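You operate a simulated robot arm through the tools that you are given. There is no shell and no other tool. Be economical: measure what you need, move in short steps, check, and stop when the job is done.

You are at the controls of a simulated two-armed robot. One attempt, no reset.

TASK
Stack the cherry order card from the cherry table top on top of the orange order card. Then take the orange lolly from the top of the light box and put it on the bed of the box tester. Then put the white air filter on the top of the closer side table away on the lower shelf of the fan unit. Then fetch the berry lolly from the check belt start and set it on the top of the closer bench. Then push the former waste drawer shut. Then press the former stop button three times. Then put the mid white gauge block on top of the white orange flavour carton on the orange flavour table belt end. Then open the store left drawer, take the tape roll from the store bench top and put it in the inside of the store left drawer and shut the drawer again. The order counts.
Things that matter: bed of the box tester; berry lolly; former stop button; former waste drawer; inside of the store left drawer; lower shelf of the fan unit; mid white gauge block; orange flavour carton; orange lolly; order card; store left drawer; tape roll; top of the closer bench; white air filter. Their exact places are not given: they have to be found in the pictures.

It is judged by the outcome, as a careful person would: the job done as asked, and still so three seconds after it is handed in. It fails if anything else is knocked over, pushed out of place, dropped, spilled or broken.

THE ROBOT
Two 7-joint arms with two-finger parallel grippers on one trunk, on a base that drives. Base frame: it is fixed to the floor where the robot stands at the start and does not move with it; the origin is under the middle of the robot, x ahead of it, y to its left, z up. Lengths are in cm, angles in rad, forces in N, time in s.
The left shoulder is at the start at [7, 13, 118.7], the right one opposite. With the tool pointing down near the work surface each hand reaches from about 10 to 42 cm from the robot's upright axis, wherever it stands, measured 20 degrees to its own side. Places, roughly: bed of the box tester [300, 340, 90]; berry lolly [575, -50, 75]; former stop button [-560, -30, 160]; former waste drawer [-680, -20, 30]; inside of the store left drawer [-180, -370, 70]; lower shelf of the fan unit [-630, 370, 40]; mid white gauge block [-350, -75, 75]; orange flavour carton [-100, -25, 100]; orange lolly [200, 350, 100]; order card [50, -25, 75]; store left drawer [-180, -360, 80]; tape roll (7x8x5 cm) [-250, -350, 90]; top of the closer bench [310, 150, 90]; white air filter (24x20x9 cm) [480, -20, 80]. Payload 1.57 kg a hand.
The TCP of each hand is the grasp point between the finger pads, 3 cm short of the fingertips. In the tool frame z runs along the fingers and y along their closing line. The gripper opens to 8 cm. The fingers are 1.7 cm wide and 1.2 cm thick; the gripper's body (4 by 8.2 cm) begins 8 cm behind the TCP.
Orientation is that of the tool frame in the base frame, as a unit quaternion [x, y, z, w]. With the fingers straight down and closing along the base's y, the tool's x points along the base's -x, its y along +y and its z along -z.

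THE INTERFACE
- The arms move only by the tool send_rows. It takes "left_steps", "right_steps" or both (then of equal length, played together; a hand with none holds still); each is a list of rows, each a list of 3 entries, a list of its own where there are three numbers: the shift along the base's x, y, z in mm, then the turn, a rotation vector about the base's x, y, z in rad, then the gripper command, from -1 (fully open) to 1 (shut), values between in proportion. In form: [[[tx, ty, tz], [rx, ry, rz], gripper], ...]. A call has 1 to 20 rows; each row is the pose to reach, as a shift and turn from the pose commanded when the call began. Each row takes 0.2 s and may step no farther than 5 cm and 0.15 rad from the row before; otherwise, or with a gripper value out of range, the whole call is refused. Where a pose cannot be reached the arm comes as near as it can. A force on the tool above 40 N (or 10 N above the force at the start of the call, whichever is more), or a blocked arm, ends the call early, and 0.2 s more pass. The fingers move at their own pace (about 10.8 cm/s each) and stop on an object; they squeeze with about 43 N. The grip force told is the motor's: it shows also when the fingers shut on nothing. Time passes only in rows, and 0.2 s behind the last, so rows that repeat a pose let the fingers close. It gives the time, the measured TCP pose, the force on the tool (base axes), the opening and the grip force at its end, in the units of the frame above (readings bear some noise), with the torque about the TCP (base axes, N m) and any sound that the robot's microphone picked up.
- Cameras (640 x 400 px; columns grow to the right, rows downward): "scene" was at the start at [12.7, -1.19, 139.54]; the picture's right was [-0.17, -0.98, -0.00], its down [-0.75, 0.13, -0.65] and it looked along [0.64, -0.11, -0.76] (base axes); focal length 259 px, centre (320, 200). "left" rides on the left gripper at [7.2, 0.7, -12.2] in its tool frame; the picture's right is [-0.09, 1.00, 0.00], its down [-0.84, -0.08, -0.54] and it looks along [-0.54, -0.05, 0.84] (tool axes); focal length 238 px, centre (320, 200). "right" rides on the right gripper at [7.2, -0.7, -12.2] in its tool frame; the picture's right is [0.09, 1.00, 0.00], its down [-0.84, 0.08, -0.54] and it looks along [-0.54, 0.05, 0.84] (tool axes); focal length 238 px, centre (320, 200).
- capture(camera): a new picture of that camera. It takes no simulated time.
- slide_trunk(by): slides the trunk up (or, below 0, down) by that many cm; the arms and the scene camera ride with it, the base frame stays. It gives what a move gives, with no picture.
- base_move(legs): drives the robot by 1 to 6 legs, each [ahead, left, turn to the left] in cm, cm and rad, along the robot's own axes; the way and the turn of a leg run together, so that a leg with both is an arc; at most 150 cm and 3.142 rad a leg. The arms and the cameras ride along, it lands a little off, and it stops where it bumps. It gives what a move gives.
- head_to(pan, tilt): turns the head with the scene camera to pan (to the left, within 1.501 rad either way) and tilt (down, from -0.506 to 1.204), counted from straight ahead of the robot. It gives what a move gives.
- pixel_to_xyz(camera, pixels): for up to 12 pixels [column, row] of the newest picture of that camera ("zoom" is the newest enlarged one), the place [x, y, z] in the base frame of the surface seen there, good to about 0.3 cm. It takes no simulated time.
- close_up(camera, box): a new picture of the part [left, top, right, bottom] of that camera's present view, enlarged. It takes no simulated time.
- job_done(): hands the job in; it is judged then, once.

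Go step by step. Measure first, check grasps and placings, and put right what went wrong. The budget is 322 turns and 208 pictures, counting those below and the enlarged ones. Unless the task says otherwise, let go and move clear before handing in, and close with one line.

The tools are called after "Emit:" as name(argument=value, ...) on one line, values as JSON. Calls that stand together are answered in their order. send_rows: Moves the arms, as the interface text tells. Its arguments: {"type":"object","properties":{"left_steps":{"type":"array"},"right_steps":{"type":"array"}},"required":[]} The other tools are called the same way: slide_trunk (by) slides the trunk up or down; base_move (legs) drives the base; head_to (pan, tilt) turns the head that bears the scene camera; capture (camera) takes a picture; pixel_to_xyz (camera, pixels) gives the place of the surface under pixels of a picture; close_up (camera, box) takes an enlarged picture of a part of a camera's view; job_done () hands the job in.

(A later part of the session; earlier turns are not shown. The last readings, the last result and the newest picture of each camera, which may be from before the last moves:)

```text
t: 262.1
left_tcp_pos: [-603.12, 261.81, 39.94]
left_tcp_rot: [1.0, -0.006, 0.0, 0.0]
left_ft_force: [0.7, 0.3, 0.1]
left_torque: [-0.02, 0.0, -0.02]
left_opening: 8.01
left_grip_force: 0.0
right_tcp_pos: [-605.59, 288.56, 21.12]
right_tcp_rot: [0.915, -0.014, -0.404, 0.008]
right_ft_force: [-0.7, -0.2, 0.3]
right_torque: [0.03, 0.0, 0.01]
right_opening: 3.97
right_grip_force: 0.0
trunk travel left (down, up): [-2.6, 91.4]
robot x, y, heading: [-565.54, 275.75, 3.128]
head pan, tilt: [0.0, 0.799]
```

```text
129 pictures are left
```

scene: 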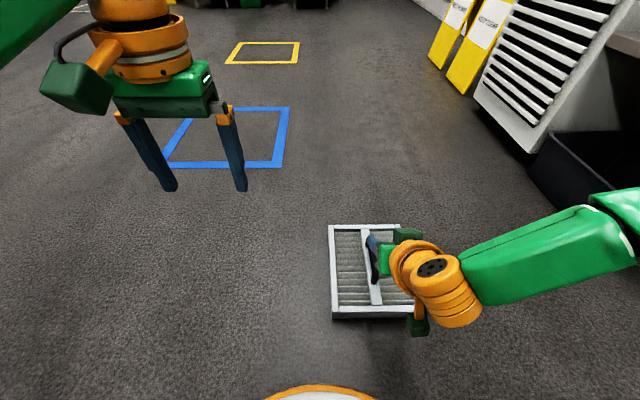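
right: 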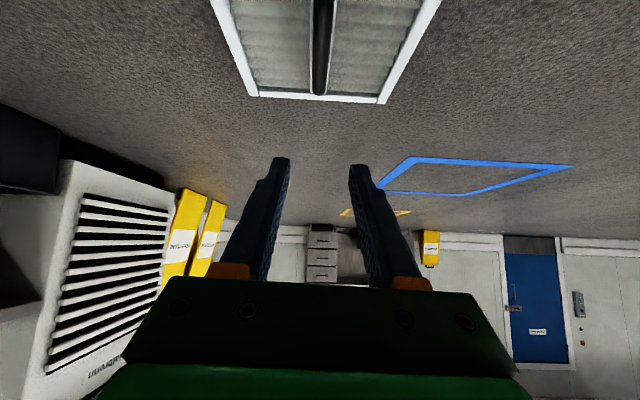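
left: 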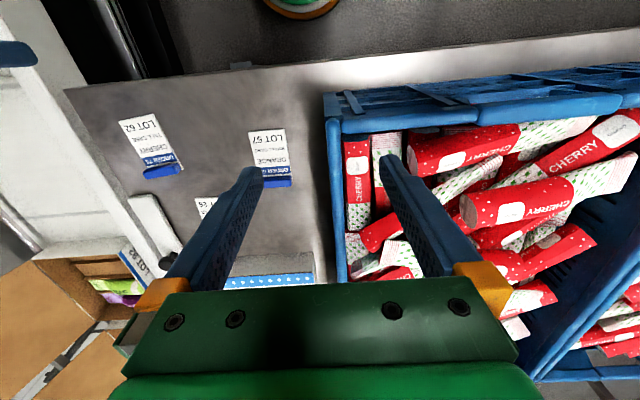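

The bar is aligned with the gripper centre (column 320). Going down and forward to the bar centre.

Emit:
send_rows(right_steps=[[[-20, 0, -30], [0, 0, 0], 0], [[-35, 0, -60], [0, 0, 0], 0], [[-50, 0, -90], [0, 0, 0], 0], [[-60, 0, -115], [0, 0, 0], 0], [[-66, 0, -132], [0, 0, 0], 0], [[-66, 0, -132], [0, 0, 0], 0]])

Emit:
capture(camera="right")

Emit:
close_up(camera="scene", box=[300, 200, 480, 340])

```text
t: 263.5
left_tcp_pos: [-603.22, 261.78, 39.79]
left_tcp_rot: [1.0, -0.007, 0.0, 0.0]
left_ft_force: [-0.2, 0.3, -0.5]
left_torque: [0.04, -0.01, 0.01]
left_opening: 8.0
left_grip_force: 0.0
right_tcp_pos: [-610.3, 293.44, 14.64]
right_tcp_rot: [0.915, -0.015, -0.403, 0.009]
right_ft_force: [-0.4, -0.1, 0.4]
right_torque: [-0.03, -0.01, 0.0]
right_opening: 3.99
right_grip_force: 0.1
right hand out of reach, approached as far as the arm can: row 1, 2, 3, 4, 5, 6
trunk travel left (down, up): [-2.6, 91.4]
robot x, y, heading: [-565.5, 275.68, 3.129]
head pan, tilt: [0.0, 0.799]
```

```text
128 pictures are left
```

right: 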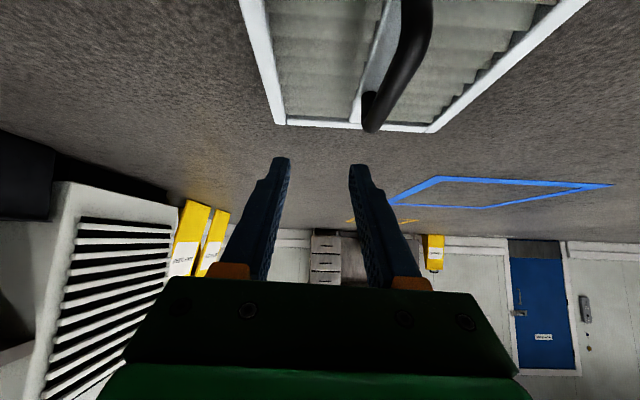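

```text
2.86 times, centred on (390, 270) of scene
```

zoom: 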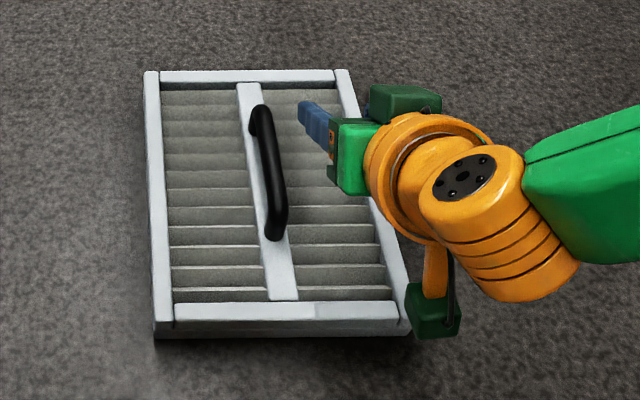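

The arm gets too folded here; with the tilted hand the robot should stand further back. Raise, back off 9 cm, and try again.

Emit:
send_rows(right_steps=[[[10, -20, 30], [0, 0, 0], 0], [[30, -48, 60], [0, 0, 0], 0]])

Emit:
base_move(legs=[[-9, 0, 0]])

Emit:
send_rows(right_steps=[[[-45, 0, 0], [0, 0, 0], 0], [[-90, 0, 0], [0, 0, 0], 0], [[-105, 0, -40], [0, 0, 0], 0], [[-110, 0, -80], [0, 0, 0], 0]])

Emit:
capture(camera="right")

```text
t: 264.1
left_tcp_pos: [-603.1, 261.69, 39.93]
left_tcp_rot: [1.0, -0.006, 0.001, 0.0]
left_ft_force: [0.0, -0.1, -0.6]
left_torque: [0.03, 0.0, -0.05]
left_opening: 8.0
left_grip_force: 0.1
right_tcp_pos: [-606.99, 288.54, 20.51]
right_tcp_rot: [0.915, -0.014, -0.402, 0.009]
right_ft_force: [-0.3, 0.3, 1.0]
right_torque: [0.01, 0.0, -0.03]
right_opening: 4.01
right_grip_force: 0.0
trunk travel left (down, up): [-2.6, 91.4]
robot x, y, heading: [-565.31, 276.39, 3.126]
head pan, tilt: [0.0, 0.799]
```

```text
t: 265.2
left_tcp_pos: [-593.92, 261.62, 39.86]
left_tcp_rot: [1.0, -0.006, 0.0, 0.0]
left_ft_force: [-0.6, -0.3, -0.7]
left_torque: [0.02, 0.0, -0.04]
left_opening: 8.0
left_grip_force: 0.1
right_tcp_pos: [-598.01, 288.37, 20.46]
right_tcp_rot: [0.915, -0.014, -0.403, 0.009]
right_ft_force: [0.2, 0.6, 0.2]
right_torque: [-0.01, 0.02, 0.03]
right_opening: 4.0
right_grip_force: 0.1
trunk travel left (down, up): [-2.6, 91.4]
robot x, y, heading: [-556.28, 275.81, 3.127]
head pan, tilt: [0.0, 0.799]
```

```text
t: 266.2
left_tcp_pos: [-594.06, 261.61, 39.95]
left_tcp_rot: [1.0, -0.005, 0.0, 0.0]
left_ft_force: [-0.2, 0.2, 0.2]
left_torque: [0.01, -0.01, -0.01]
left_opening: 7.99
left_grip_force: 0.1
right_tcp_pos: [-605.8, 292.2, 17.59]
right_tcp_rot: [0.915, -0.014, -0.403, 0.009]
right_ft_force: [-0.3, 0.4, -0.2]
right_torque: [0.02, -0.01, -0.01]
right_opening: 4.0
right_grip_force: 0.0
right hand out of reach, approached as far as the arm can: row 2, 3, 4
trunk travel left (down, up): [-2.6, 91.4]
robot x, y, heading: [-556.73, 275.94, 3.132]
head pan, tilt: [0.0, 0.799]
```

```text
126 pictures are left
```

right: 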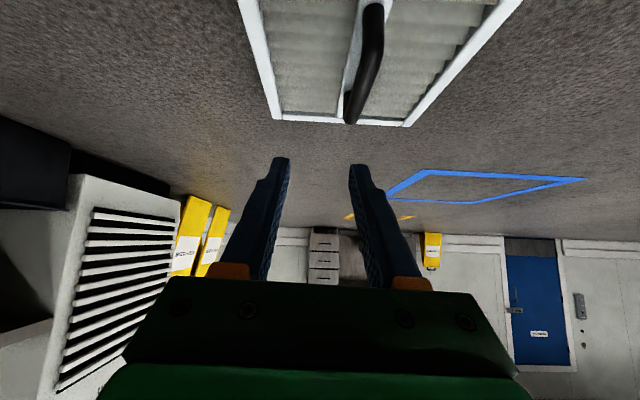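

Analysis suggests it's actually the arm's maximum extension (low hand, short arm), so the base should be nearer. Raise the hand, drive ahead 15 cm, and use the remaining trunk travel.

Emit:
send_rows(right_steps=[[[30, -15, 20], [0, 0, 0], 0], [[60, -36, 40], [0, 0, 0], 0], [[100, -36, 50], [0, 0, 0], 0]])

Emit:
base_move(legs=[[15, 0, 0]])

Emit:
slide_trunk(by=-2.4)

Emit:
send_rows(right_steps=[[[0, 0, -40], [0, 0, 0], 0], [[0, 0, -80], [0, 0, 0], 0]])

Emit:
capture(camera="right")

```text
t: 267.0
left_tcp_pos: [-594.15, 261.56, 40.01]
left_tcp_rot: [1.0, -0.006, -0.001, 0.0]
left_ft_force: [0.0, -0.2, 0.0]
left_torque: [-0.02, 0.0, 0.02]
left_opening: 8.0
left_grip_force: 0.1
right_tcp_pos: [-595.64, 288.64, 22.49]
right_tcp_rot: [0.915, -0.014, -0.403, 0.009]
right_ft_force: [-0.9, -0.2, 0.5]
right_torque: [0.0, 0.01, -0.03]
right_opening: 3.99
right_grip_force: 0.1
trunk travel left (down, up): [-2.6, 91.4]
robot x, y, heading: [-556.48, 275.64, 3.129]
head pan, tilt: [0.0, 0.799]
```

```text
t: 268.4
left_tcp_pos: [-609.16, 261.75, 39.96]
left_tcp_rot: [1.0, -0.005, 0.0, 0.0]
left_ft_force: [-0.7, 0.2, 0.0]
left_torque: [-0.02, -0.01, -0.01]
left_opening: 8.01
left_grip_force: 0.1
right_tcp_pos: [-610.9, 288.74, 22.42]
right_tcp_rot: [0.915, -0.014, -0.403, 0.009]
right_ft_force: [0.4, -0.3, -0.3]
right_torque: [0.02, -0.04, -0.02]
right_opening: 4.01
right_grip_force: 0.0
trunk travel left (down, up): [-2.6, 91.4]
robot x, y, heading: [-571.75, 275.99, 3.133]
head pan, tilt: [0.0, 0.799]
```

```text
t: 269.1
left_tcp_pos: [-609.19, 261.84, 37.59]
left_tcp_rot: [1.0, -0.005, 0.0, 0.0]
left_ft_force: [-0.6, 0.1, 0.6]
left_torque: [0.01, -0.02, 0.01]
left_opening: 7.98
left_grip_force: 0.0
right_tcp_pos: [-610.96, 288.84, 20.03]
right_tcp_rot: [0.915, -0.013, -0.403, 0.01]
right_ft_force: [0.0, 1.3, 0.1]
right_torque: [-0.03, -0.01, 0.01]
right_opening: 3.99
right_grip_force: 0.0
trunk travel left (down, up): [-0.2, 93.8]
robot x, y, heading: [-571.82, 275.9, 3.133]
head pan, tilt: [0.0, 0.799]
```

```text
t: 269.7
left_tcp_pos: [-609.29, 261.72, 37.5]
left_tcp_rot: [1.0, -0.005, 0.0, -0.001]
left_ft_force: [-0.2, 0.1, 1.3]
left_torque: [-0.01, 0.01, -0.02]
left_opening: 8.0
left_grip_force: 0.0
right_tcp_pos: [-611.32, 290.7, 13.98]
right_tcp_rot: [0.915, -0.013, -0.403, 0.01]
right_ft_force: [0.0, 0.4, -0.8]
right_torque: [0.0, 0.02, 0.0]
right_opening: 4.01
right_grip_force: 0.1
right hand out of reach, approached as far as the arm can: row 2
trunk travel left (down, up): [-0.2, 93.8]
robot x, y, heading: [-571.3, 276.0, 3.138]
head pan, tilt: [0.0, 0.799]
```

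```text
125 pictures are left
```

right: 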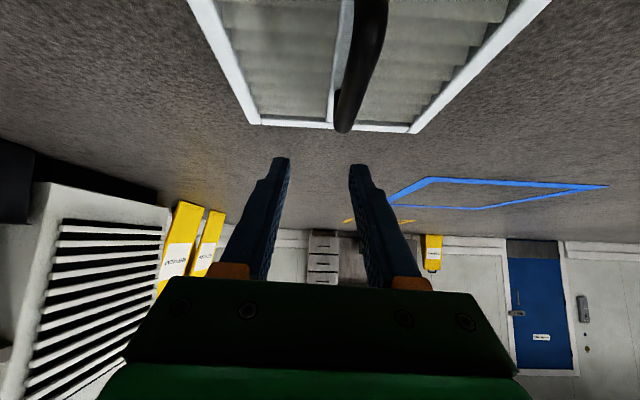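

Low with a big tilt isn't reachable. Reconsidering: with the hand near vertical, wrist and forearm top out ~23 cm above the TCP (z≈74), which fits under the top board (~79). So I'll grasp here with tilt ≈0.35 instead.

Emit:
send_rows(right_steps=[[[0, -10, 30], [0, -0.14, 0], 0], [[0, -20, 50], [0, -0.28, 0], 0], [[0, -20, 50], [0, -0.42, 0], 0], [[0, -20, 50], [0, -0.47, 0], 0], [[-8, -20, 20], [0, -0.47, 0], 0], [[-12, -20, -10], [0, -0.47, 0], 0]])

Emit:
capture(camera="right")

```text
t: 271.1
left_tcp_pos: [-609.14, 261.66, 37.58]
left_tcp_rot: [1.0, -0.005, 0.0, 0.001]
left_ft_force: [-0.8, 0.4, 0.4]
left_torque: [0.01, -0.01, 0.03]
left_opening: 7.98
left_grip_force: 0.1
right_tcp_pos: [-611.98, 288.9, 13.3]
right_tcp_rot: [0.984, -0.016, -0.179, 0.007]
right_ft_force: [-1.2, 0.5, 0.1]
right_torque: [0.03, 0.0, 0.01]
right_opening: 4.01
right_grip_force: 0.1
right hand out of reach, approached as far as the arm can: row 6
trunk travel left (down, up): [-0.2, 93.8]
robot x, y, heading: [-571.64, 275.99, 3.132]
head pan, tilt: [0.0, 0.799]
```

```text
124 pictures are left
```

right: 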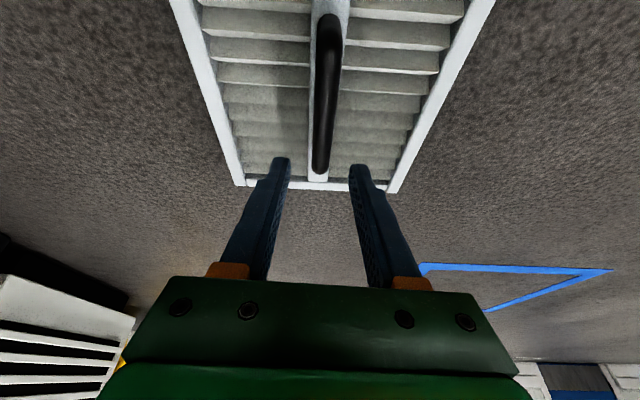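

Limited again at 40 cm forward; coming 6 cm closer with the base and then down.

Emit:
send_rows(right_steps=[[[40, 0, 20], [0, 0, 0], 0], [[60, 0, 20], [0, 0, 0], 0]])

Emit:
base_move(legs=[[6, 0, 0]])

Emit:
send_rows(right_steps=[[[-4, -2, -25], [0, 0, 0], 0], [[-6, -2, -50], [0, 0, 0], 0], [[-6, -2, -70], [0, 0, 0], 0], [[-6, -2, -80], [0, 0, 0], 0]])

Emit:
capture(camera="right")

```text
t: 271.7
left_tcp_pos: [-609.28, 261.76, 37.59]
left_tcp_rot: [1.0, -0.006, 0.0, -0.001]
left_ft_force: [-0.3, 0.9, 0.2]
left_torque: [-0.02, 0.01, -0.02]
left_opening: 8.0
left_grip_force: 0.0
right_tcp_pos: [-606.01, 288.97, 15.36]
right_tcp_rot: [0.984, -0.016, -0.179, 0.006]
right_ft_force: [-0.4, 0.5, 0.2]
right_torque: [-0.05, 0.0, 0.0]
right_opening: 4.01
right_grip_force: 0.1
trunk travel left (down, up): [-0.2, 93.8]
robot x, y, heading: [-571.93, 276.03, 3.127]
head pan, tilt: [0.0, 0.799]
```

```text
t: 272.6
left_tcp_pos: [-615.16, 261.79, 37.55]
left_tcp_rot: [1.0, -0.006, 0.0, 0.0]
left_ft_force: [-0.5, -0.2, 0.1]
left_torque: [-0.03, 0.01, 0.04]
left_opening: 7.98
left_grip_force: 0.0
right_tcp_pos: [-612.02, 289.04, 15.25]
right_tcp_rot: [0.984, -0.015, -0.179, 0.005]
right_ft_force: [-1.3, 0.2, -0.7]
right_torque: [-0.01, 0.0, 0.0]
right_opening: 4.01
right_grip_force: 0.0
trunk travel left (down, up): [-0.2, 93.8]
robot x, y, heading: [-577.56, 276.19, 3.135]
head pan, tilt: [0.0, 0.799]
```

```text
t: 273.6
left_tcp_pos: [-615.26, 261.84, 37.59]
left_tcp_rot: [1.0, -0.006, 0.0, 0.0]
left_ft_force: [-0.1, -0.2, -0.2]
left_torque: [0.02, 0.03, -0.01]
left_opening: 7.99
left_grip_force: 0.1
right_tcp_pos: [-612.49, 290.2, 9.14]
right_tcp_rot: [0.984, -0.016, -0.178, 0.006]
right_ft_force: [0.1, -2.2, 0.6]
right_torque: [-0.03, 0.07, -0.01]
right_opening: 4.15
right_grip_force: 0.5
right hand out of reach, approached as far as the arm can: row 2, 3, 4
trunk travel left (down, up): [-0.2, 93.8]
robot x, y, heading: [-577.94, 276.1, 3.135]
head pan, tilt: [0.0, 0.799]
```

```text
123 pictures are left
```

right: 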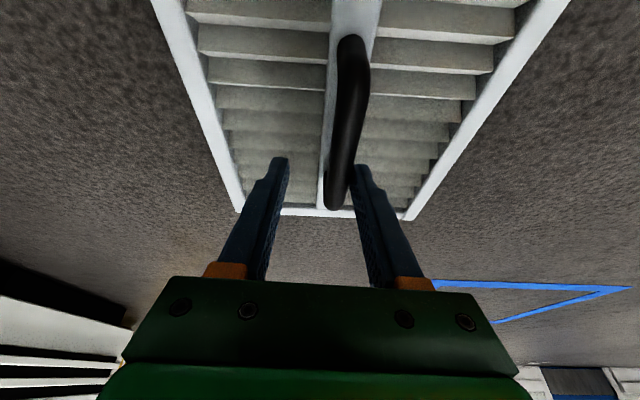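

Still a touch high (9.1) and the right finger brushes the bar. Raise, move 5 cm closer, and retry.

Emit:
send_rows(right_steps=[[[0, -5, 30], [0, 0, 0], 0], [[45, -14, 40], [0, 0, 0], 0], [[60, -14, 40], [0, 0, 0], 0]])

Emit:
base_move(legs=[[6, 0, 0]])

Emit:
send_rows(right_steps=[[[0, -2, -20], [0, 0, 0], 0], [[0, -2, -40], [0, 0, 0], 0], [[0, -2, -54], [0, 0, 0], 0], [[0, -2, -54], [0, 0, 0], 0]])

Emit:
capture(camera="right")

```text
t: 274.4
left_tcp_pos: [-615.3, 261.83, 37.47]
left_tcp_rot: [1.0, -0.005, 0.0, 0.0]
left_ft_force: [-0.5, 0.2, 0.5]
left_torque: [0.01, -0.02, 0.03]
left_opening: 8.02
left_grip_force: 0.1
right_tcp_pos: [-607.77, 288.27, 12.91]
right_tcp_rot: [0.984, -0.016, -0.179, 0.005]
right_ft_force: [0.3, 0.3, -0.8]
right_torque: [0.03, 0.04, -0.01]
right_opening: 3.98
right_grip_force: 0.1
right hand out of reach, approached as far as the arm can: row 3
trunk travel left (down, up): [-0.2, 93.8]
robot x, y, heading: [-577.56, 275.95, 3.134]
head pan, tilt: [0.0, 0.799]
```

```text
t: 275.2
left_tcp_pos: [-616.74, 261.79, 37.63]
left_tcp_rot: [1.0, -0.006, -0.001, 0.0]
left_ft_force: [0.8, -0.8, 0.3]
left_torque: [-0.04, -0.01, -0.02]
left_opening: 8.01
left_grip_force: 0.0
right_tcp_pos: [-609.17, 288.41, 12.89]
right_tcp_rot: [0.984, -0.016, -0.178, 0.006]
right_ft_force: [-0.5, 0.5, -0.6]
right_torque: [-0.01, -0.03, 0.02]
right_opening: 3.99
right_grip_force: 0.1
trunk travel left (down, up): [-0.2, 93.8]
robot x, y, heading: [-579.36, 276.13, 3.135]
head pan, tilt: [0.0, 0.799]
stopped in leg 1: the robot was blocked; the commanded pose is now the measured one
```

```text
t: 275.8
left_tcp_pos: [-616.66, 261.68, 37.65]
left_tcp_rot: [1.0, -0.004, -0.002, -0.001]
left_ft_force: [0.2, 0.8, -0.3]
left_torque: [-0.05, 0.0, 0.01]
left_opening: 7.99
left_grip_force: 0.0
right_tcp_pos: [-609.51, 288.95, 11.05]
right_tcp_rot: [0.983, -0.014, -0.182, 0.006]
right_ft_force: [-12.7, 23.9, 33.6]
right_torque: [-2.3, -5.7, 3.18]
right_opening: 3.99
right_grip_force: 0.1
right hand out of reach, approached as far as the arm can: row 1, 2
trunk travel left (down, up): [-0.2, 93.8]
robot x, y, heading: [-578.89, 276.12, 3.135]
head pan, tilt: [0.0, 0.799]
stopped in row 2 (right hand): the force on the tool passed its limit at 54 N (the readings are from after the stop); the commanded pose is now the measured one
```

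```text
122 pictures are left
```

right: 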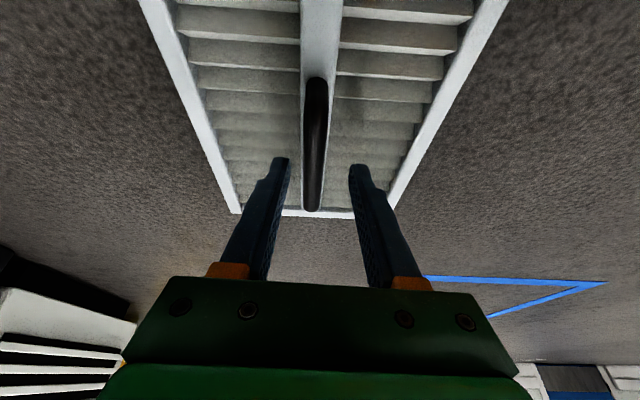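

The base touched the filter's near edge (base radius ≈21 cm). Back off 4 cm and make the tool nearly vertical, which lets the TCP go lower.

Emit:
send_rows(right_steps=[[[0, -4, 25], [0, 0, 0], 0], [[0, -4, 50], [0, -0.1, 0], 0], [[0, -4, 50], [0, -0.2, 0], 0], [[0, -4, 50], [0, -0.3, 0], 0]])

Emit:
base_move(legs=[[-4, 0, 0]])

Emit:
capture(camera="right")

Emit:
capture(camera="scene")

```text
t: 276.8
left_tcp_pos: [-616.67, 261.78, 37.55]
left_tcp_rot: [1.0, -0.005, 0.0, 0.0]
left_ft_force: [0.4, -0.2, 0.1]
left_torque: [-0.03, 0.01, 0.01]
left_opening: 8.0
left_grip_force: 0.1
right_tcp_pos: [-609.48, 288.38, 15.91]
right_tcp_rot: [0.999, -0.017, -0.029, 0.006]
right_ft_force: [0.4, -0.5, 1.2]
right_torque: [0.01, 0.01, 0.0]
right_opening: 4.0
right_grip_force: 0.0
trunk travel left (down, up): [-0.2, 93.8]
robot x, y, heading: [-578.99, 275.91, 3.135]
head pan, tilt: [0.0, 0.799]
```

```text
t: 277.6
left_tcp_pos: [-612.63, 261.75, 37.54]
left_tcp_rot: [1.0, -0.006, 0.0, -0.001]
left_ft_force: [0.4, -0.7, 0.8]
left_torque: [0.01, 0.03, 0.04]
left_opening: 7.99
left_grip_force: 0.0
right_tcp_pos: [-605.43, 288.29, 15.96]
right_tcp_rot: [0.999, -0.017, -0.029, 0.005]
right_ft_force: [-0.6, -1.3, 0.4]
right_torque: [-0.04, 0.0, 0.01]
right_opening: 4.01
right_grip_force: 0.0
trunk travel left (down, up): [-0.2, 93.8]
robot x, y, heading: [-574.96, 276.21, 3.13]
head pan, tilt: [0.0, 0.799]
```

```text
121 pictures are left
```

right: 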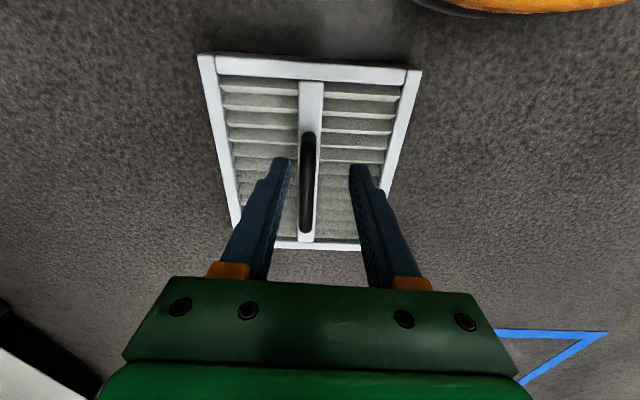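

```text
120 pictures are left
```

scene: 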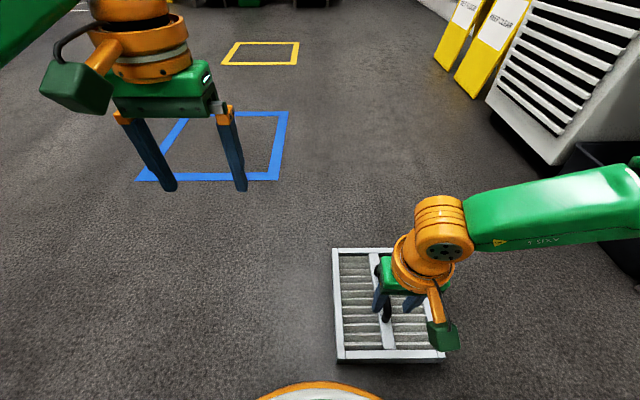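

Emit:
pixel_to_xyz(camera="right", pixels=[[308, 140], [308, 180], [306, 225], [206, 62], [415, 78], [242, 240]])

```text
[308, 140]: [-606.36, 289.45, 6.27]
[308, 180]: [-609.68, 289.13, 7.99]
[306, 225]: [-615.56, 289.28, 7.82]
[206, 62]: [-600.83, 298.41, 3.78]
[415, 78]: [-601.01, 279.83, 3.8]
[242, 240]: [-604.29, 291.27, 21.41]
```

Bar centre ≈ (-611.5,289.2). Move over it and down.

Emit:
send_rows(right_steps=[[[-30, 9, -10], [0, 0, 0], 0], [[-60, 9, -20], [0, 0, 0], 0], [[-60, 9, -50], [0, 0, 0], 0], [[-60, 9, -70], [0, 0, 0], 0], [[-60, 9, -82], [0, 0, 0], 0], [[-60, 9, -82], [0, 0, 0], 0]])

Emit:
capture(camera="right")

```text
t: 279.1
left_tcp_pos: [-612.63, 261.71, 37.56]
left_tcp_rot: [1.0, -0.005, 0.001, 0.001]
left_ft_force: [-0.8, 1.0, -0.5]
left_torque: [-0.01, 0.0, -0.02]
left_opening: 8.01
left_grip_force: 0.1
right_tcp_pos: [-610.29, 291.17, 9.81]
right_tcp_rot: [0.999, -0.017, -0.031, 0.005]
right_ft_force: [-0.6, -2.4, 0.7]
right_torque: [-0.05, -0.04, 0.02]
right_opening: 4.16
right_grip_force: 1.1
right hand out of reach, approached as far as the arm can: row 3, 4, 5, 6
trunk travel left (down, up): [-0.2, 93.8]
robot x, y, heading: [-575.35, 275.64, 3.13]
head pan, tilt: [0.0, 0.799]
```

```text
119 pictures are left
```

right: 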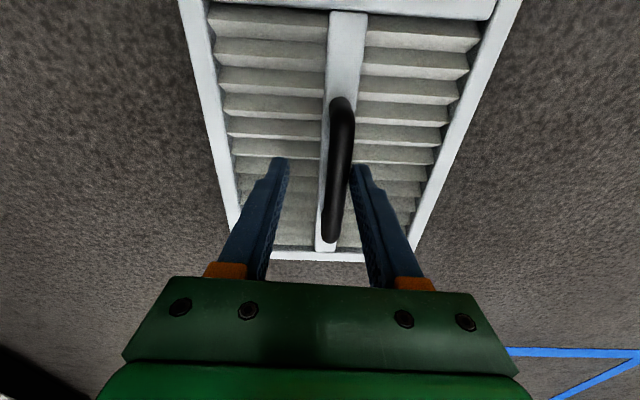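

The hand drifts outward as it lowers, so the bar should be further to the robot's right. Raise, shift the base 6 cm left, retry.

Emit:
send_rows(right_steps=[[[0, -10, 20], [0, 0, 0], 0], [[0, -17, 45], [0, 0, 0], 0]])

Emit:
base_move(legs=[[0, 6.5, 0]])

Emit:
send_rows(right_steps=[[[0, 30, 0], [0, 0, 0], 0], [[-6, 63, -10], [0, 0, 0], 0], [[-10, 63, -30], [0, 0, 0], 0], [[-10, 63, -50], [0, 0, 0], 0], [[-10, 63, -66], [0, 0, 0], 0], [[-10, 63, -66], [0, 0, 0], 0]])

Emit:
capture(camera="right")

```text
t: 279.6
left_tcp_pos: [-612.77, 261.69, 37.56]
left_tcp_rot: [1.0, -0.005, 0.0, 0.001]
left_ft_force: [0.0, 0.0, 0.3]
left_torque: [-0.04, -0.01, -0.02]
left_opening: 7.99
left_grip_force: 0.0
right_tcp_pos: [-610.14, 289.29, 14.29]
right_tcp_rot: [0.999, -0.016, -0.03, 0.005]
right_ft_force: [0.3, -0.4, 0.1]
right_torque: [-0.03, -0.01, -0.01]
right_opening: 3.99
right_grip_force: 0.1
trunk travel left (down, up): [-0.2, 93.8]
robot x, y, heading: [-575.15, 276.04, 3.124]
head pan, tilt: [0.0, 0.799]
```

```text
t: 280.6
left_tcp_pos: [-612.71, 255.3, 37.56]
left_tcp_rot: [1.0, -0.005, 0.0, 0.0]
left_ft_force: [-0.6, -1.1, 0.3]
left_torque: [0.0, 0.0, 0.02]
left_opening: 7.98
left_grip_force: 0.0
right_tcp_pos: [-610.24, 282.93, 14.21]
right_tcp_rot: [0.999, -0.016, -0.029, 0.005]
right_ft_force: [0.1, 0.6, 0.4]
right_torque: [-0.02, 0.02, 0.02]
right_opening: 3.99
right_grip_force: 0.1
trunk travel left (down, up): [-0.2, 93.8]
robot x, y, heading: [-575.51, 269.24, 3.132]
head pan, tilt: [0.0, 0.799]
```

```text
t: 282.0
left_tcp_pos: [-612.69, 255.23, 37.67]
left_tcp_rot: [1.0, -0.005, -0.001, 0.0]
left_ft_force: [0.3, -0.1, -0.3]
left_torque: [0.01, -0.02, 0.01]
left_opening: 8.01
left_grip_force: 0.0
right_tcp_pos: [-611.36, 289.15, 7.64]
right_tcp_rot: [0.999, -0.016, -0.03, 0.005]
right_ft_force: [0.2, 0.1, -0.7]
right_torque: [-0.01, -0.03, -0.02]
right_opening: 4.0
right_grip_force: 0.1
trunk travel left (down, up): [-0.2, 93.8]
robot x, y, heading: [-574.73, 269.44, 3.132]
head pan, tilt: [0.0, 0.799]
```

```text
118 pictures are left
```

right: 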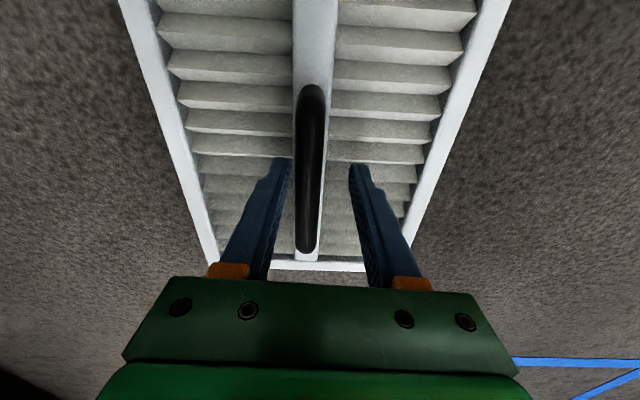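

Right on the bar. I'll try adding a 0.4 rad forward tilt before gripping, since it will help in the shelf.

Emit:
send_rows(right_steps=[[[0, 0, 2], [0, 0.1, 0], 0], [[0, 0, 3], [0, 0.2, 0], 0], [[0, 0, 3], [0, 0.3, 0], 0], [[0, 0, 3], [0, 0.4, 0], 0], [[0, 0, 3], [0, 0.4, 0], 0]])

Emit:
capture(camera="right")

```text
t: 283.2
left_tcp_pos: [-612.81, 255.29, 37.52]
left_tcp_rot: [1.0, -0.006, -0.001, 0.0]
left_ft_force: [0.0, 1.0, -0.7]
left_torque: [0.0, 0.02, -0.02]
left_opening: 8.01
left_grip_force: 0.0
right_tcp_pos: [-611.34, 289.2, 8.02]
right_tcp_rot: [0.973, -0.016, -0.229, 0.008]
right_ft_force: [-0.3, 0.0, -0.1]
right_torque: [0.01, 0.03, 0.0]
right_opening: 4.01
right_grip_force: 0.1
trunk travel left (down, up): [-0.2, 93.8]
robot x, y, heading: [-575.5, 269.86, 3.134]
head pan, tilt: [0.0, 0.799]
```

```text
117 pictures are left
```

right: 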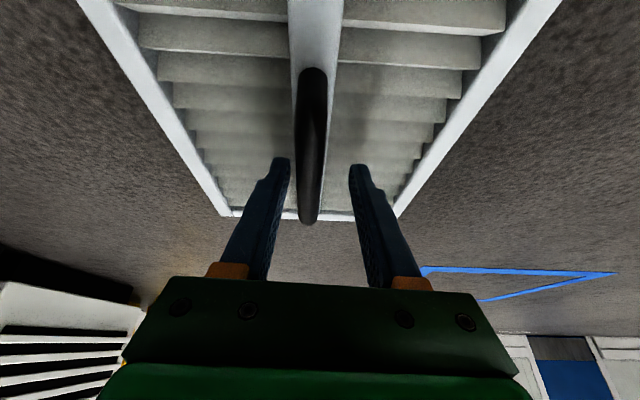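

Reached, tilt 0.46. Adding 0.3 more.

Emit:
send_rows(right_steps=[[[0, 0, 0], [0, 0.1, 0], 0], [[0, 0, 0], [0, 0.2, 0], 0], [[0, 0, 0], [0, 0.3, 0], 0], [[0, 0, 0], [0, 0.3, 0], 0]])

```text
t: 284.2
left_tcp_pos: [-612.7, 255.17, 37.47]
left_tcp_rot: [1.0, -0.005, 0.0, 0.0]
left_ft_force: [0.3, -0.3, -0.1]
left_torque: [-0.01, 0.0, -0.01]
left_opening: 7.99
left_grip_force: 0.1
right_tcp_pos: [-613.45, 288.02, 12.27]
right_tcp_rot: [0.929, -0.014, -0.371, 0.009]
right_ft_force: [-0.9, 0.0, -0.9]
right_torque: [-0.03, -0.03, -0.01]
right_opening: 3.96
right_grip_force: 0.2
right hand out of reach, approached as far as the arm can: row 2, 3, 4
trunk travel left (down, up): [-0.2, 93.8]
robot x, y, heading: [-574.9, 269.02, 3.133]
head pan, tilt: [0.0, 0.799]
```

Too much; go back to tilt ≈0.5 on the bar and grip.

Emit:
send_rows(right_steps=[[[0, 12, 0], [0, -0.13, 0], 0], [[10, 12, 0], [0, -0.26, 0], 0], [[21, 12, -20], [0, -0.28, 0], 0], [[21, 12, -44], [0, -0.28, 0], 0], [[21, 12, -44], [0, -0.28, 0], 0]])

Emit:
capture(camera="right")

```text
t: 285.4
left_tcp_pos: [-612.75, 255.27, 37.59]
left_tcp_rot: [1.0, -0.005, 0.0, 0.001]
left_ft_force: [-0.6, 0.6, -0.9]
left_torque: [0.02, 0.02, -0.01]
left_opening: 8.02
left_grip_force: 0.1
right_tcp_pos: [-611.06, 289.56, 7.79]
right_tcp_rot: [0.971, -0.015, -0.238, 0.008]
right_ft_force: [0.4, 0.1, 0.1]
right_torque: [-0.01, -0.01, 0.0]
right_opening: 4.0
right_grip_force: 0.1
trunk travel left (down, up): [-0.2, 93.8]
robot x, y, heading: [-575.21, 269.47, 3.13]
head pan, tilt: [0.0, 0.799]
```

```text
116 pictures are left
```

right: 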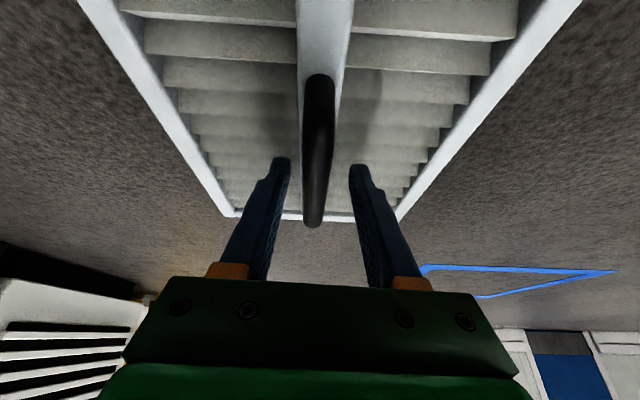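

Good. Gripping the bar and lifting with the trunk.

Emit:
send_rows(right_steps=[[[0, 0, 0], [0, 0, 0], 0.5], [[0, 0, 0], [0, 0, 0], 1], [[0, 0, 0], [0, 0, 0], 1], [[0, 0, 0], [0, 0, 0], 1]])

Emit:
slide_trunk(by=40)

Emit:
capture(camera="right")

Emit:
capture(camera="scene")

```text
t: 286.4
left_tcp_pos: [-612.78, 255.21, 37.61]
left_tcp_rot: [1.0, -0.005, 0.0, 0.001]
left_ft_force: [0.2, 0.1, 0.2]
left_torque: [0.0, 0.01, 0.0]
left_opening: 8.01
left_grip_force: 0.0
right_tcp_pos: [-611.04, 289.54, 7.7]
right_tcp_rot: [0.971, -0.014, -0.238, 0.009]
right_ft_force: [0.2, -0.9, -0.6]
right_torque: [0.09, 0.1, 0.12]
right_opening: 1.51
right_grip_force: 31.0
trunk travel left (down, up): [-0.2, 93.8]
robot x, y, heading: [-575.21, 269.22, 3.134]
head pan, tilt: [0.0, 0.799]
```

```text
t: 290.3
left_tcp_pos: [-612.68, 255.21, 77.62]
left_tcp_rot: [1.0, -0.006, 0.0, -0.001]
left_ft_force: [0.2, -0.5, -0.2]
left_torque: [-0.02, 0.0, -0.01]
left_opening: 8.01
left_grip_force: 0.0
right_tcp_pos: [-611.1, 289.65, 47.66]
right_tcp_rot: [0.971, -0.015, -0.238, 0.008]
right_ft_force: [0.0, -0.5, -3.0]
right_torque: [0.01, -0.03, -0.01]
right_opening: 1.49
right_grip_force: 31.4
trunk travel left (down, up): [-40.2, 53.8]
robot x, y, heading: [-575.06, 269.72, 3.135]
head pan, tilt: [0.0, 0.799]
```

```text
115 pictures are left
```

right: 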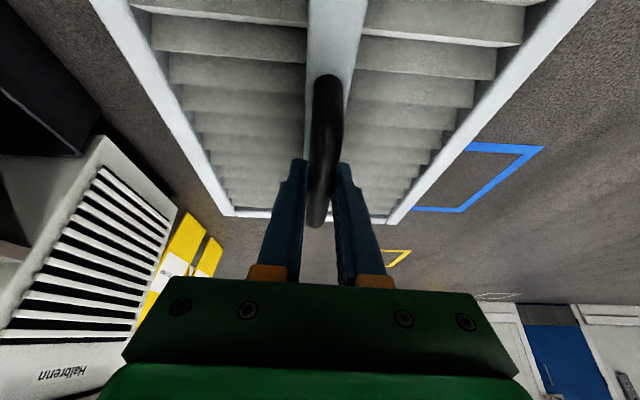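

```text
114 pictures are left
```

scene: 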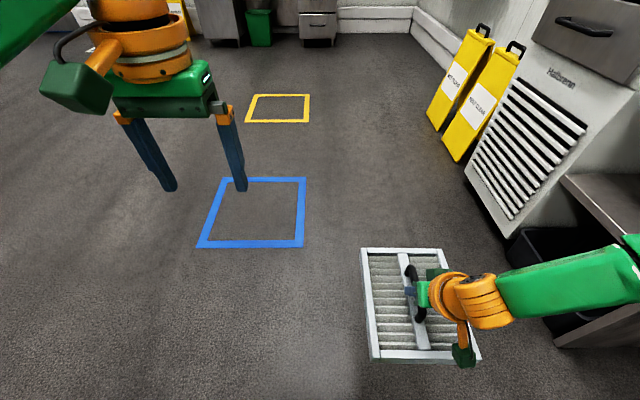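

Filter held firmly, tilt 0.48. Next: retract the left hand (it would meet the cabinet), raise 6 cm, step south, turn north, and line up in front of the shelf.

Emit:
send_rows(left_steps=[[[45, 0, 0], [0, 0, 0], -1], [[90, -10, 10], [0, 0, 0], -1], [[130, -30, 20], [0, 0, 0], -1], [[165, -50, 30], [0, 0, 0], -1], [[180, -60, 40], [0, 0, 0], -1]])

Emit:
slide_trunk(by=8)

Emit:
base_move(legs=[[0, 15, 0], [0, 0, -1.565], [0, 72, 0]])

Emit:
head_to(pan=-0.2, tilt=0.7)

Emit:
capture(camera="scene")

```text
t: 291.5
left_tcp_pos: [-595.3, 250.29, 80.58]
left_tcp_rot: [1.0, -0.005, 0.001, 0.001]
left_ft_force: [0.0, 0.9, 0.1]
left_torque: [0.03, -0.01, -0.02]
left_opening: 7.99
left_grip_force: 0.0
left hand out of reach, approached as far as the arm can: row 5
right_tcp_pos: [-611.29, 289.55, 47.61]
right_tcp_rot: [0.971, -0.016, -0.237, 0.008]
right_ft_force: [-0.4, 0.1, -2.5]
right_torque: [0.02, -0.03, 0.01]
right_opening: 1.55
right_grip_force: 30.9
trunk travel left (down, up): [-40.2, 53.8]
robot x, y, heading: [-575.05, 269.59, 3.135]
head pan, tilt: [0.0, 0.799]
```

```text
t: 292.6
left_tcp_pos: [-595.21, 250.34, 88.57]
left_tcp_rot: [1.0, -0.005, 0.0, 0.0]
left_ft_force: [0.3, 0.3, -0.3]
left_torque: [0.02, -0.02, 0.0]
left_opening: 8.02
left_grip_force: 0.0
right_tcp_pos: [-611.12, 289.44, 55.67]
right_tcp_rot: [0.971, -0.015, -0.238, 0.009]
right_ft_force: [-0.5, -0.5, -3.5]
right_torque: [-0.02, 0.01, 0.01]
right_opening: 1.53
right_grip_force: 30.8
trunk travel left (down, up): [-48.2, 45.8]
robot x, y, heading: [-575.07, 269.78, 3.135]
head pan, tilt: [0.0, 0.799]
```

```text
t: 301.3
left_tcp_pos: [-665.88, 272.52, 88.71]
left_tcp_rot: [0.713, -0.701, -0.001, 0.0]
left_ft_force: [-0.5, 0.1, 0.2]
left_torque: [-0.02, 0.02, -0.02]
left_opening: 8.01
left_grip_force: 0.1
right_tcp_pos: [-627.06, 289.52, 55.74]
right_tcp_rot: [-0.685, 0.689, 0.176, 0.16]
right_ft_force: [-0.3, 0.0, -3.2]
right_torque: [-0.04, -0.01, -0.03]
right_opening: 1.51
right_grip_force: 30.7
trunk travel left (down, up): [-48.2, 45.8]
robot x, y, heading: [-645.66, 253.25, 1.594]
head pan, tilt: [0.0, 0.799]
```

```text
t: 302.0
left_tcp_pos: [-665.88, 272.56, 88.6]
left_tcp_rot: [0.714, -0.7, 0.0, 0.0]
left_ft_force: [-0.6, 0.8, 0.4]
left_torque: [0.03, 0.0, -0.01]
left_opening: 8.0
left_grip_force: 0.0
right_tcp_pos: [-627.02, 289.44, 55.65]
right_tcp_rot: [-0.685, 0.689, 0.176, 0.16]
right_ft_force: [0.2, -0.7, -3.0]
right_torque: [-0.03, 0.03, -0.02]
right_opening: 1.57
right_grip_force: 31.2
trunk travel left (down, up): [-48.2, 45.8]
robot x, y, heading: [-646.21, 253.57, 1.589]
head pan, tilt: [-0.201, 0.7]
```

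```text
113 pictures are left
```

scene: 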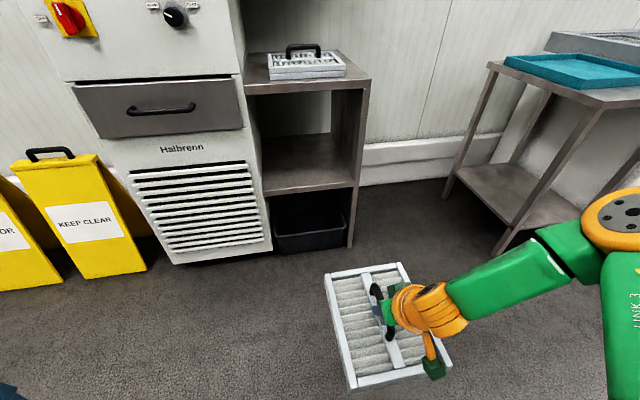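

Now align: shift left 5 cm, fix heading, and drive ahead 42 cm to just before the shelf, then check alignment.

Emit:
base_move(legs=[[0, 5, -0.02], [42, 0, 0]])

Emit:
capture(camera="scene")

Emit:
capture(camera="right")

```text
t: 305.1
left_tcp_pos: [-670.43, 315.09, 88.66]
left_tcp_rot: [-0.707, 0.708, 0.0, 0.0]
left_ft_force: [-1.3, 0.8, -0.1]
left_torque: [0.0, -0.02, 0.03]
left_opening: 7.98
left_grip_force: 0.1
right_tcp_pos: [-631.46, 331.36, 55.69]
right_tcp_rot: [-0.68, 0.694, 0.174, 0.161]
right_ft_force: [-0.8, 0.1, -3.0]
right_torque: [0.03, 0.0, -0.03]
right_opening: 1.54
right_grip_force: 31.1
trunk travel left (down, up): [-48.2, 45.8]
robot x, y, heading: [-651.39, 295.21, 1.574]
head pan, tilt: [-0.201, 0.7]
```

```text
112 pictures are left
```

scene: 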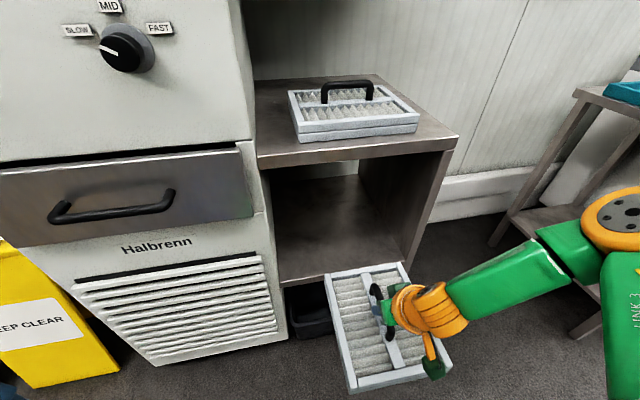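

```text
111 pictures are left
```

right: 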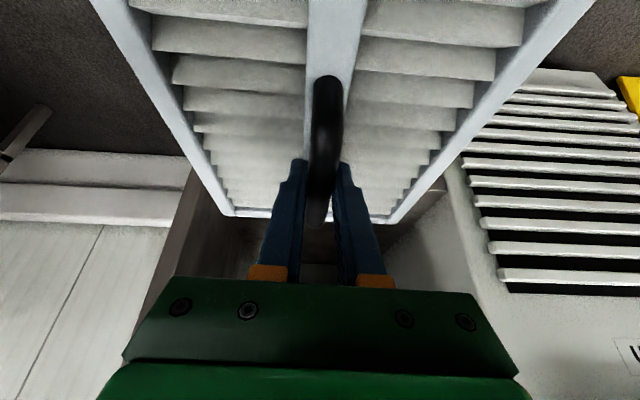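

Measure the filter's corners against the opening.

Emit:
pixel_to_xyz(camera="scene", pixels=[[328, 278], [402, 267], [352, 385], [448, 365], [283, 283], [415, 262], [300, 280], [455, 140], [262, 160], [330, 240], [360, 150]])

```text
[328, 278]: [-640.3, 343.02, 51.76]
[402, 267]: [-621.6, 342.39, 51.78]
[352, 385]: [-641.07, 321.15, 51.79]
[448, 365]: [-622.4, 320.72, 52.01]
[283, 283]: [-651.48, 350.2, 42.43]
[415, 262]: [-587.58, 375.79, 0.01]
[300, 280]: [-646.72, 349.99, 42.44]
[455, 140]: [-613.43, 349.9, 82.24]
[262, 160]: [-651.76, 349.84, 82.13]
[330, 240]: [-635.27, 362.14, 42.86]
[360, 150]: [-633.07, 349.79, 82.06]
```

Filter spans x -640.7…-622 and fits the opening. To gain reach I'll lift the arm 11 cm and lower the trunk by 11 (shoulder level with the wrist), then drive ahead 21 cm.

Emit:
send_rows(right_steps=[[[0, 0, 40], [0, 0, 0], 1], [[0, 0, 80], [0, 0, 0], 1], [[0, 0, 110], [0, 0, 0], 1]])

Emit:
slide_trunk(by=-12)

Emit:
base_move(legs=[[10, 0, 0]])

Emit:
capture(camera="scene")

```text
t: 305.9
left_tcp_pos: [-670.49, 314.99, 88.59]
left_tcp_rot: [-0.707, 0.707, 0.001, 0.001]
left_ft_force: [-0.5, -0.7, -0.8]
left_torque: [-0.02, -0.01, -0.02]
left_opening: 8.03
left_grip_force: 0.0
right_tcp_pos: [-631.78, 331.22, 66.81]
right_tcp_rot: [-0.68, 0.693, 0.175, 0.162]
right_ft_force: [0.0, -0.3, -2.3]
right_torque: [-0.03, -0.01, -0.02]
right_opening: 1.51
right_grip_force: 30.6
trunk travel left (down, up): [-48.2, 45.8]
robot x, y, heading: [-650.91, 295.15, 1.574]
head pan, tilt: [-0.201, 0.7]
```

```text
t: 307.4
left_tcp_pos: [-670.38, 315.09, 76.61]
left_tcp_rot: [-0.707, 0.708, 0.0, 0.0]
left_ft_force: [-0.1, 0.9, -1.0]
left_torque: [0.0, 0.04, -0.01]
left_opening: 8.02
left_grip_force: 0.1
right_tcp_pos: [-631.67, 331.25, 54.83]
right_tcp_rot: [-0.68, 0.694, 0.175, 0.161]
right_ft_force: [0.2, -0.3, -2.5]
right_torque: [-0.04, 0.02, 0.02]
right_opening: 1.54
right_grip_force: 30.8
trunk travel left (down, up): [-36.2, 57.8]
robot x, y, heading: [-650.91, 294.93, 1.576]
head pan, tilt: [-0.201, 0.7]
```

```text
t: 308.6
left_tcp_pos: [-670.53, 325.06, 76.59]
left_tcp_rot: [0.707, -0.707, 0.0, 0.0]
left_ft_force: [-0.1, 0.2, 0.2]
left_torque: [0.01, -0.01, 0.01]
left_opening: 8.01
left_grip_force: 0.0
right_tcp_pos: [-631.73, 341.36, 54.81]
right_tcp_rot: [-0.68, 0.694, 0.175, 0.162]
right_ft_force: [0.1, -0.2, -3.2]
right_torque: [-0.01, -0.01, -0.03]
right_opening: 1.51
right_grip_force: 30.4
trunk travel left (down, up): [-36.2, 57.8]
robot x, y, heading: [-651.43, 305.07, 1.571]
head pan, tilt: [-0.201, 0.7]
```

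```text
110 pictures are left
```

scene: 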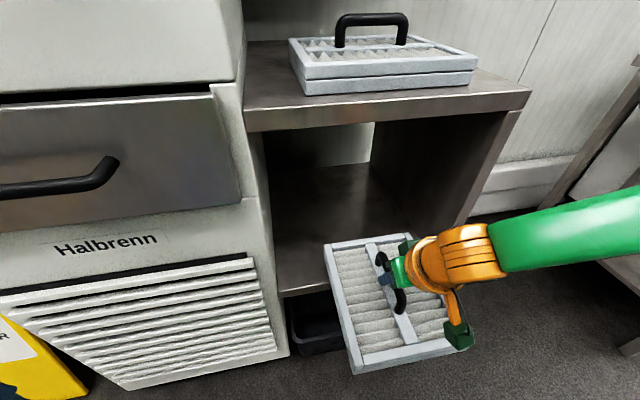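

The filter is entering over the shelf. Ahead 10 cm more.

Emit:
base_move(legs=[[10, 0, 0]])

Emit:
send_rows(right_steps=[[[0, 20, 0], [0, 0, 0], 1], [[0, 40, 0], [0, 0, 0], 1]])

Emit:
head_to(pan=-0.35, tilt=0.75)

Emit:
capture(camera="scene")

Emit:
capture(camera="right")

```text
t: 309.7
left_tcp_pos: [-670.43, 334.92, 76.63]
left_tcp_rot: [0.708, -0.706, 0.001, 0.0]
left_ft_force: [0.2, 0.3, 0.9]
left_torque: [-0.02, 0.0, -0.03]
left_opening: 7.99
left_grip_force: 0.0
right_tcp_pos: [-631.79, 351.04, 54.8]
right_tcp_rot: [-0.68, 0.694, 0.174, 0.16]
right_ft_force: [0.3, 0.4, -3.4]
right_torque: [0.0, 0.01, 0.02]
right_opening: 1.52
right_grip_force: 31.1
trunk travel left (down, up): [-36.2, 57.8]
robot x, y, heading: [-651.24, 314.89, 1.577]
head pan, tilt: [-0.201, 0.7]
```

```text
t: 310.3
left_tcp_pos: [-670.44, 334.88, 76.67]
left_tcp_rot: [0.708, -0.706, -0.001, -0.001]
left_ft_force: [0.5, 0.7, -0.1]
left_torque: [0.0, 0.01, -0.02]
left_opening: 8.01
left_grip_force: 0.1
right_tcp_pos: [-631.72, 355.24, 54.86]
right_tcp_rot: [-0.68, 0.694, 0.174, 0.161]
right_ft_force: [0.1, 0.2, -3.1]
right_torque: [-0.04, -0.01, 0.01]
right_opening: 1.52
right_grip_force: 31.0
trunk travel left (down, up): [-36.2, 57.8]
robot x, y, heading: [-651.45, 314.74, 1.573]
head pan, tilt: [-0.201, 0.7]
```

```text
t: 311.0
left_tcp_pos: [-670.57, 334.76, 76.6]
left_tcp_rot: [0.708, -0.706, 0.001, 0.0]
left_ft_force: [-0.2, 0.3, 0.5]
left_torque: [0.05, -0.01, 0.02]
left_opening: 7.99
left_grip_force: 0.2
right_tcp_pos: [-631.77, 355.22, 54.75]
right_tcp_rot: [-0.68, 0.693, 0.175, 0.161]
right_ft_force: [-0.5, 0.0, -2.5]
right_torque: [-0.03, 0.01, 0.01]
right_opening: 1.51
right_grip_force: 31.4
trunk travel left (down, up): [-36.2, 57.8]
robot x, y, heading: [-651.41, 314.73, 1.576]
head pan, tilt: [-0.351, 0.75]
```

```text
109 pictures are left
```

scene: 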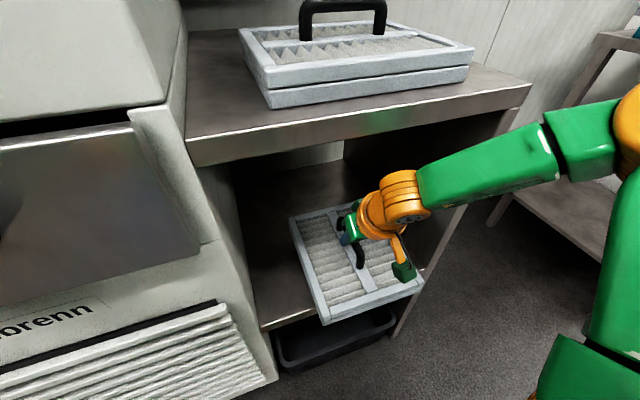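

```text
108 pictures are left
```

right: 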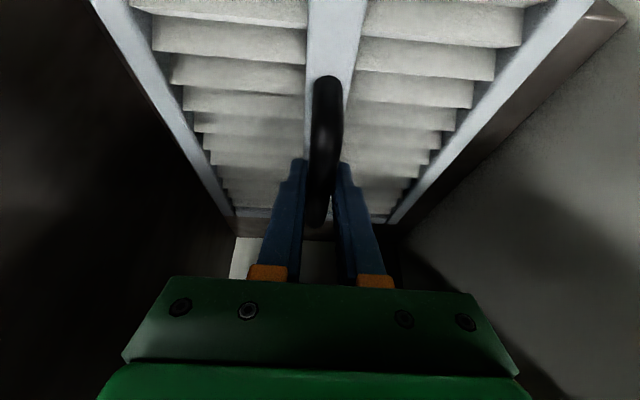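

Going well. Check forearm clearance to the top board before pushing in the last 7 cm.

Emit:
pixel_to_xyz(camera="scene", pixels=[[430, 170], [480, 150], [530, 130], [405, 175], [375, 200], [400, 150], [500, 115], [200, 165], [345, 200], [320, 320], [420, 285], [295, 215]])

```text
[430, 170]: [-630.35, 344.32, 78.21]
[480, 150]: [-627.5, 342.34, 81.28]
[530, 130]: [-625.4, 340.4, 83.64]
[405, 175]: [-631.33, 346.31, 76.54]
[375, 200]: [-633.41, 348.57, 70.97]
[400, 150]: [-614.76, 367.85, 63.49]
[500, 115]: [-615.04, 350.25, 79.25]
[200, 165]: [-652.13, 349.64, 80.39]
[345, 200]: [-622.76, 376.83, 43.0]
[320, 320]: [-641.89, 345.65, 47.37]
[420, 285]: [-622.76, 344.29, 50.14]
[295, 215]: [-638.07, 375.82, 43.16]
```

Pushing in while holding would bring the forearm to the board edge, so I'll set it down here (its centre is 6 cm inside) and then push it in with closed fingers. Lowering.

Emit:
slide_trunk(by=-3.3)

Emit:
send_rows(right_steps=[[[0, 0, -3], [0, 0, 0], 1], [[0, 0, -6], [0, 0, 0], 1]])

Emit:
capture(camera="scene")

```text
t: 311.8
left_tcp_pos: [-670.49, 334.86, 73.34]
left_tcp_rot: [0.708, -0.706, 0.0, 0.0]
left_ft_force: [0.0, 0.4, 0.2]
left_torque: [0.0, 0.01, 0.01]
left_opening: 8.0
left_grip_force: 0.1
right_tcp_pos: [-631.81, 355.26, 51.58]
right_tcp_rot: [-0.681, 0.693, 0.175, 0.161]
right_ft_force: [0.5, 0.2, -2.5]
right_torque: [-0.01, -0.07, 0.0]
right_opening: 1.55
right_grip_force: 31.5
trunk travel left (down, up): [-32.9, 61.1]
robot x, y, heading: [-651.35, 314.84, 1.574]
head pan, tilt: [-0.351, 0.75]
```

```text
t: 312.4
left_tcp_pos: [-670.49, 334.78, 73.35]
left_tcp_rot: [0.708, -0.706, 0.0, 0.0]
left_ft_force: [-0.3, 0.3, -0.8]
left_torque: [0.03, 0.01, 0.01]
left_opening: 8.0
left_grip_force: 0.1
right_tcp_pos: [-631.72, 355.13, 50.84]
right_tcp_rot: [-0.68, 0.694, 0.175, 0.162]
right_ft_force: [0.3, 0.7, -2.8]
right_torque: [-0.04, 0.01, 0.02]
right_opening: 1.51
right_grip_force: 31.4
trunk travel left (down, up): [-32.9, 61.1]
robot x, y, heading: [-651.29, 314.83, 1.571]
head pan, tilt: [-0.351, 0.75]
```

```text
107 pictures are left
```

scene: 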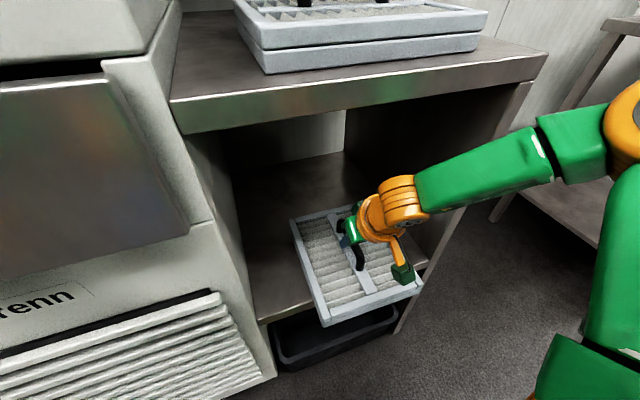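

A little lower and 2 cm further in, until contact.

Emit:
send_rows(right_steps=[[[0, 15, 0], [0, 0, 0], 1], [[0, 25, -1], [0, 0, 0], 1], [[0, 25, -4], [0, 0, 0], 1], [[0, 25, -7], [0, 0, 0], 1]])

```text
t: 313.4
left_tcp_pos: [-670.44, 334.63, 73.43]
left_tcp_rot: [0.707, -0.707, -0.002, -0.002]
left_ft_force: [0.4, 0.3, 0.4]
left_torque: [0.02, -0.02, 0.0]
left_opening: 8.03
left_grip_force: 0.0
right_tcp_pos: [-631.89, 357.76, 50.67]
right_tcp_rot: [-0.679, 0.693, 0.177, 0.166]
right_ft_force: [5.0, 7.2, 22.2]
right_torque: [0.22, -0.04, -0.01]
right_opening: 1.55
right_grip_force: 31.7
trunk travel left (down, up): [-32.9, 61.1]
robot x, y, heading: [-651.09, 314.61, 1.575]
head pan, tilt: [-0.351, 0.75]
```

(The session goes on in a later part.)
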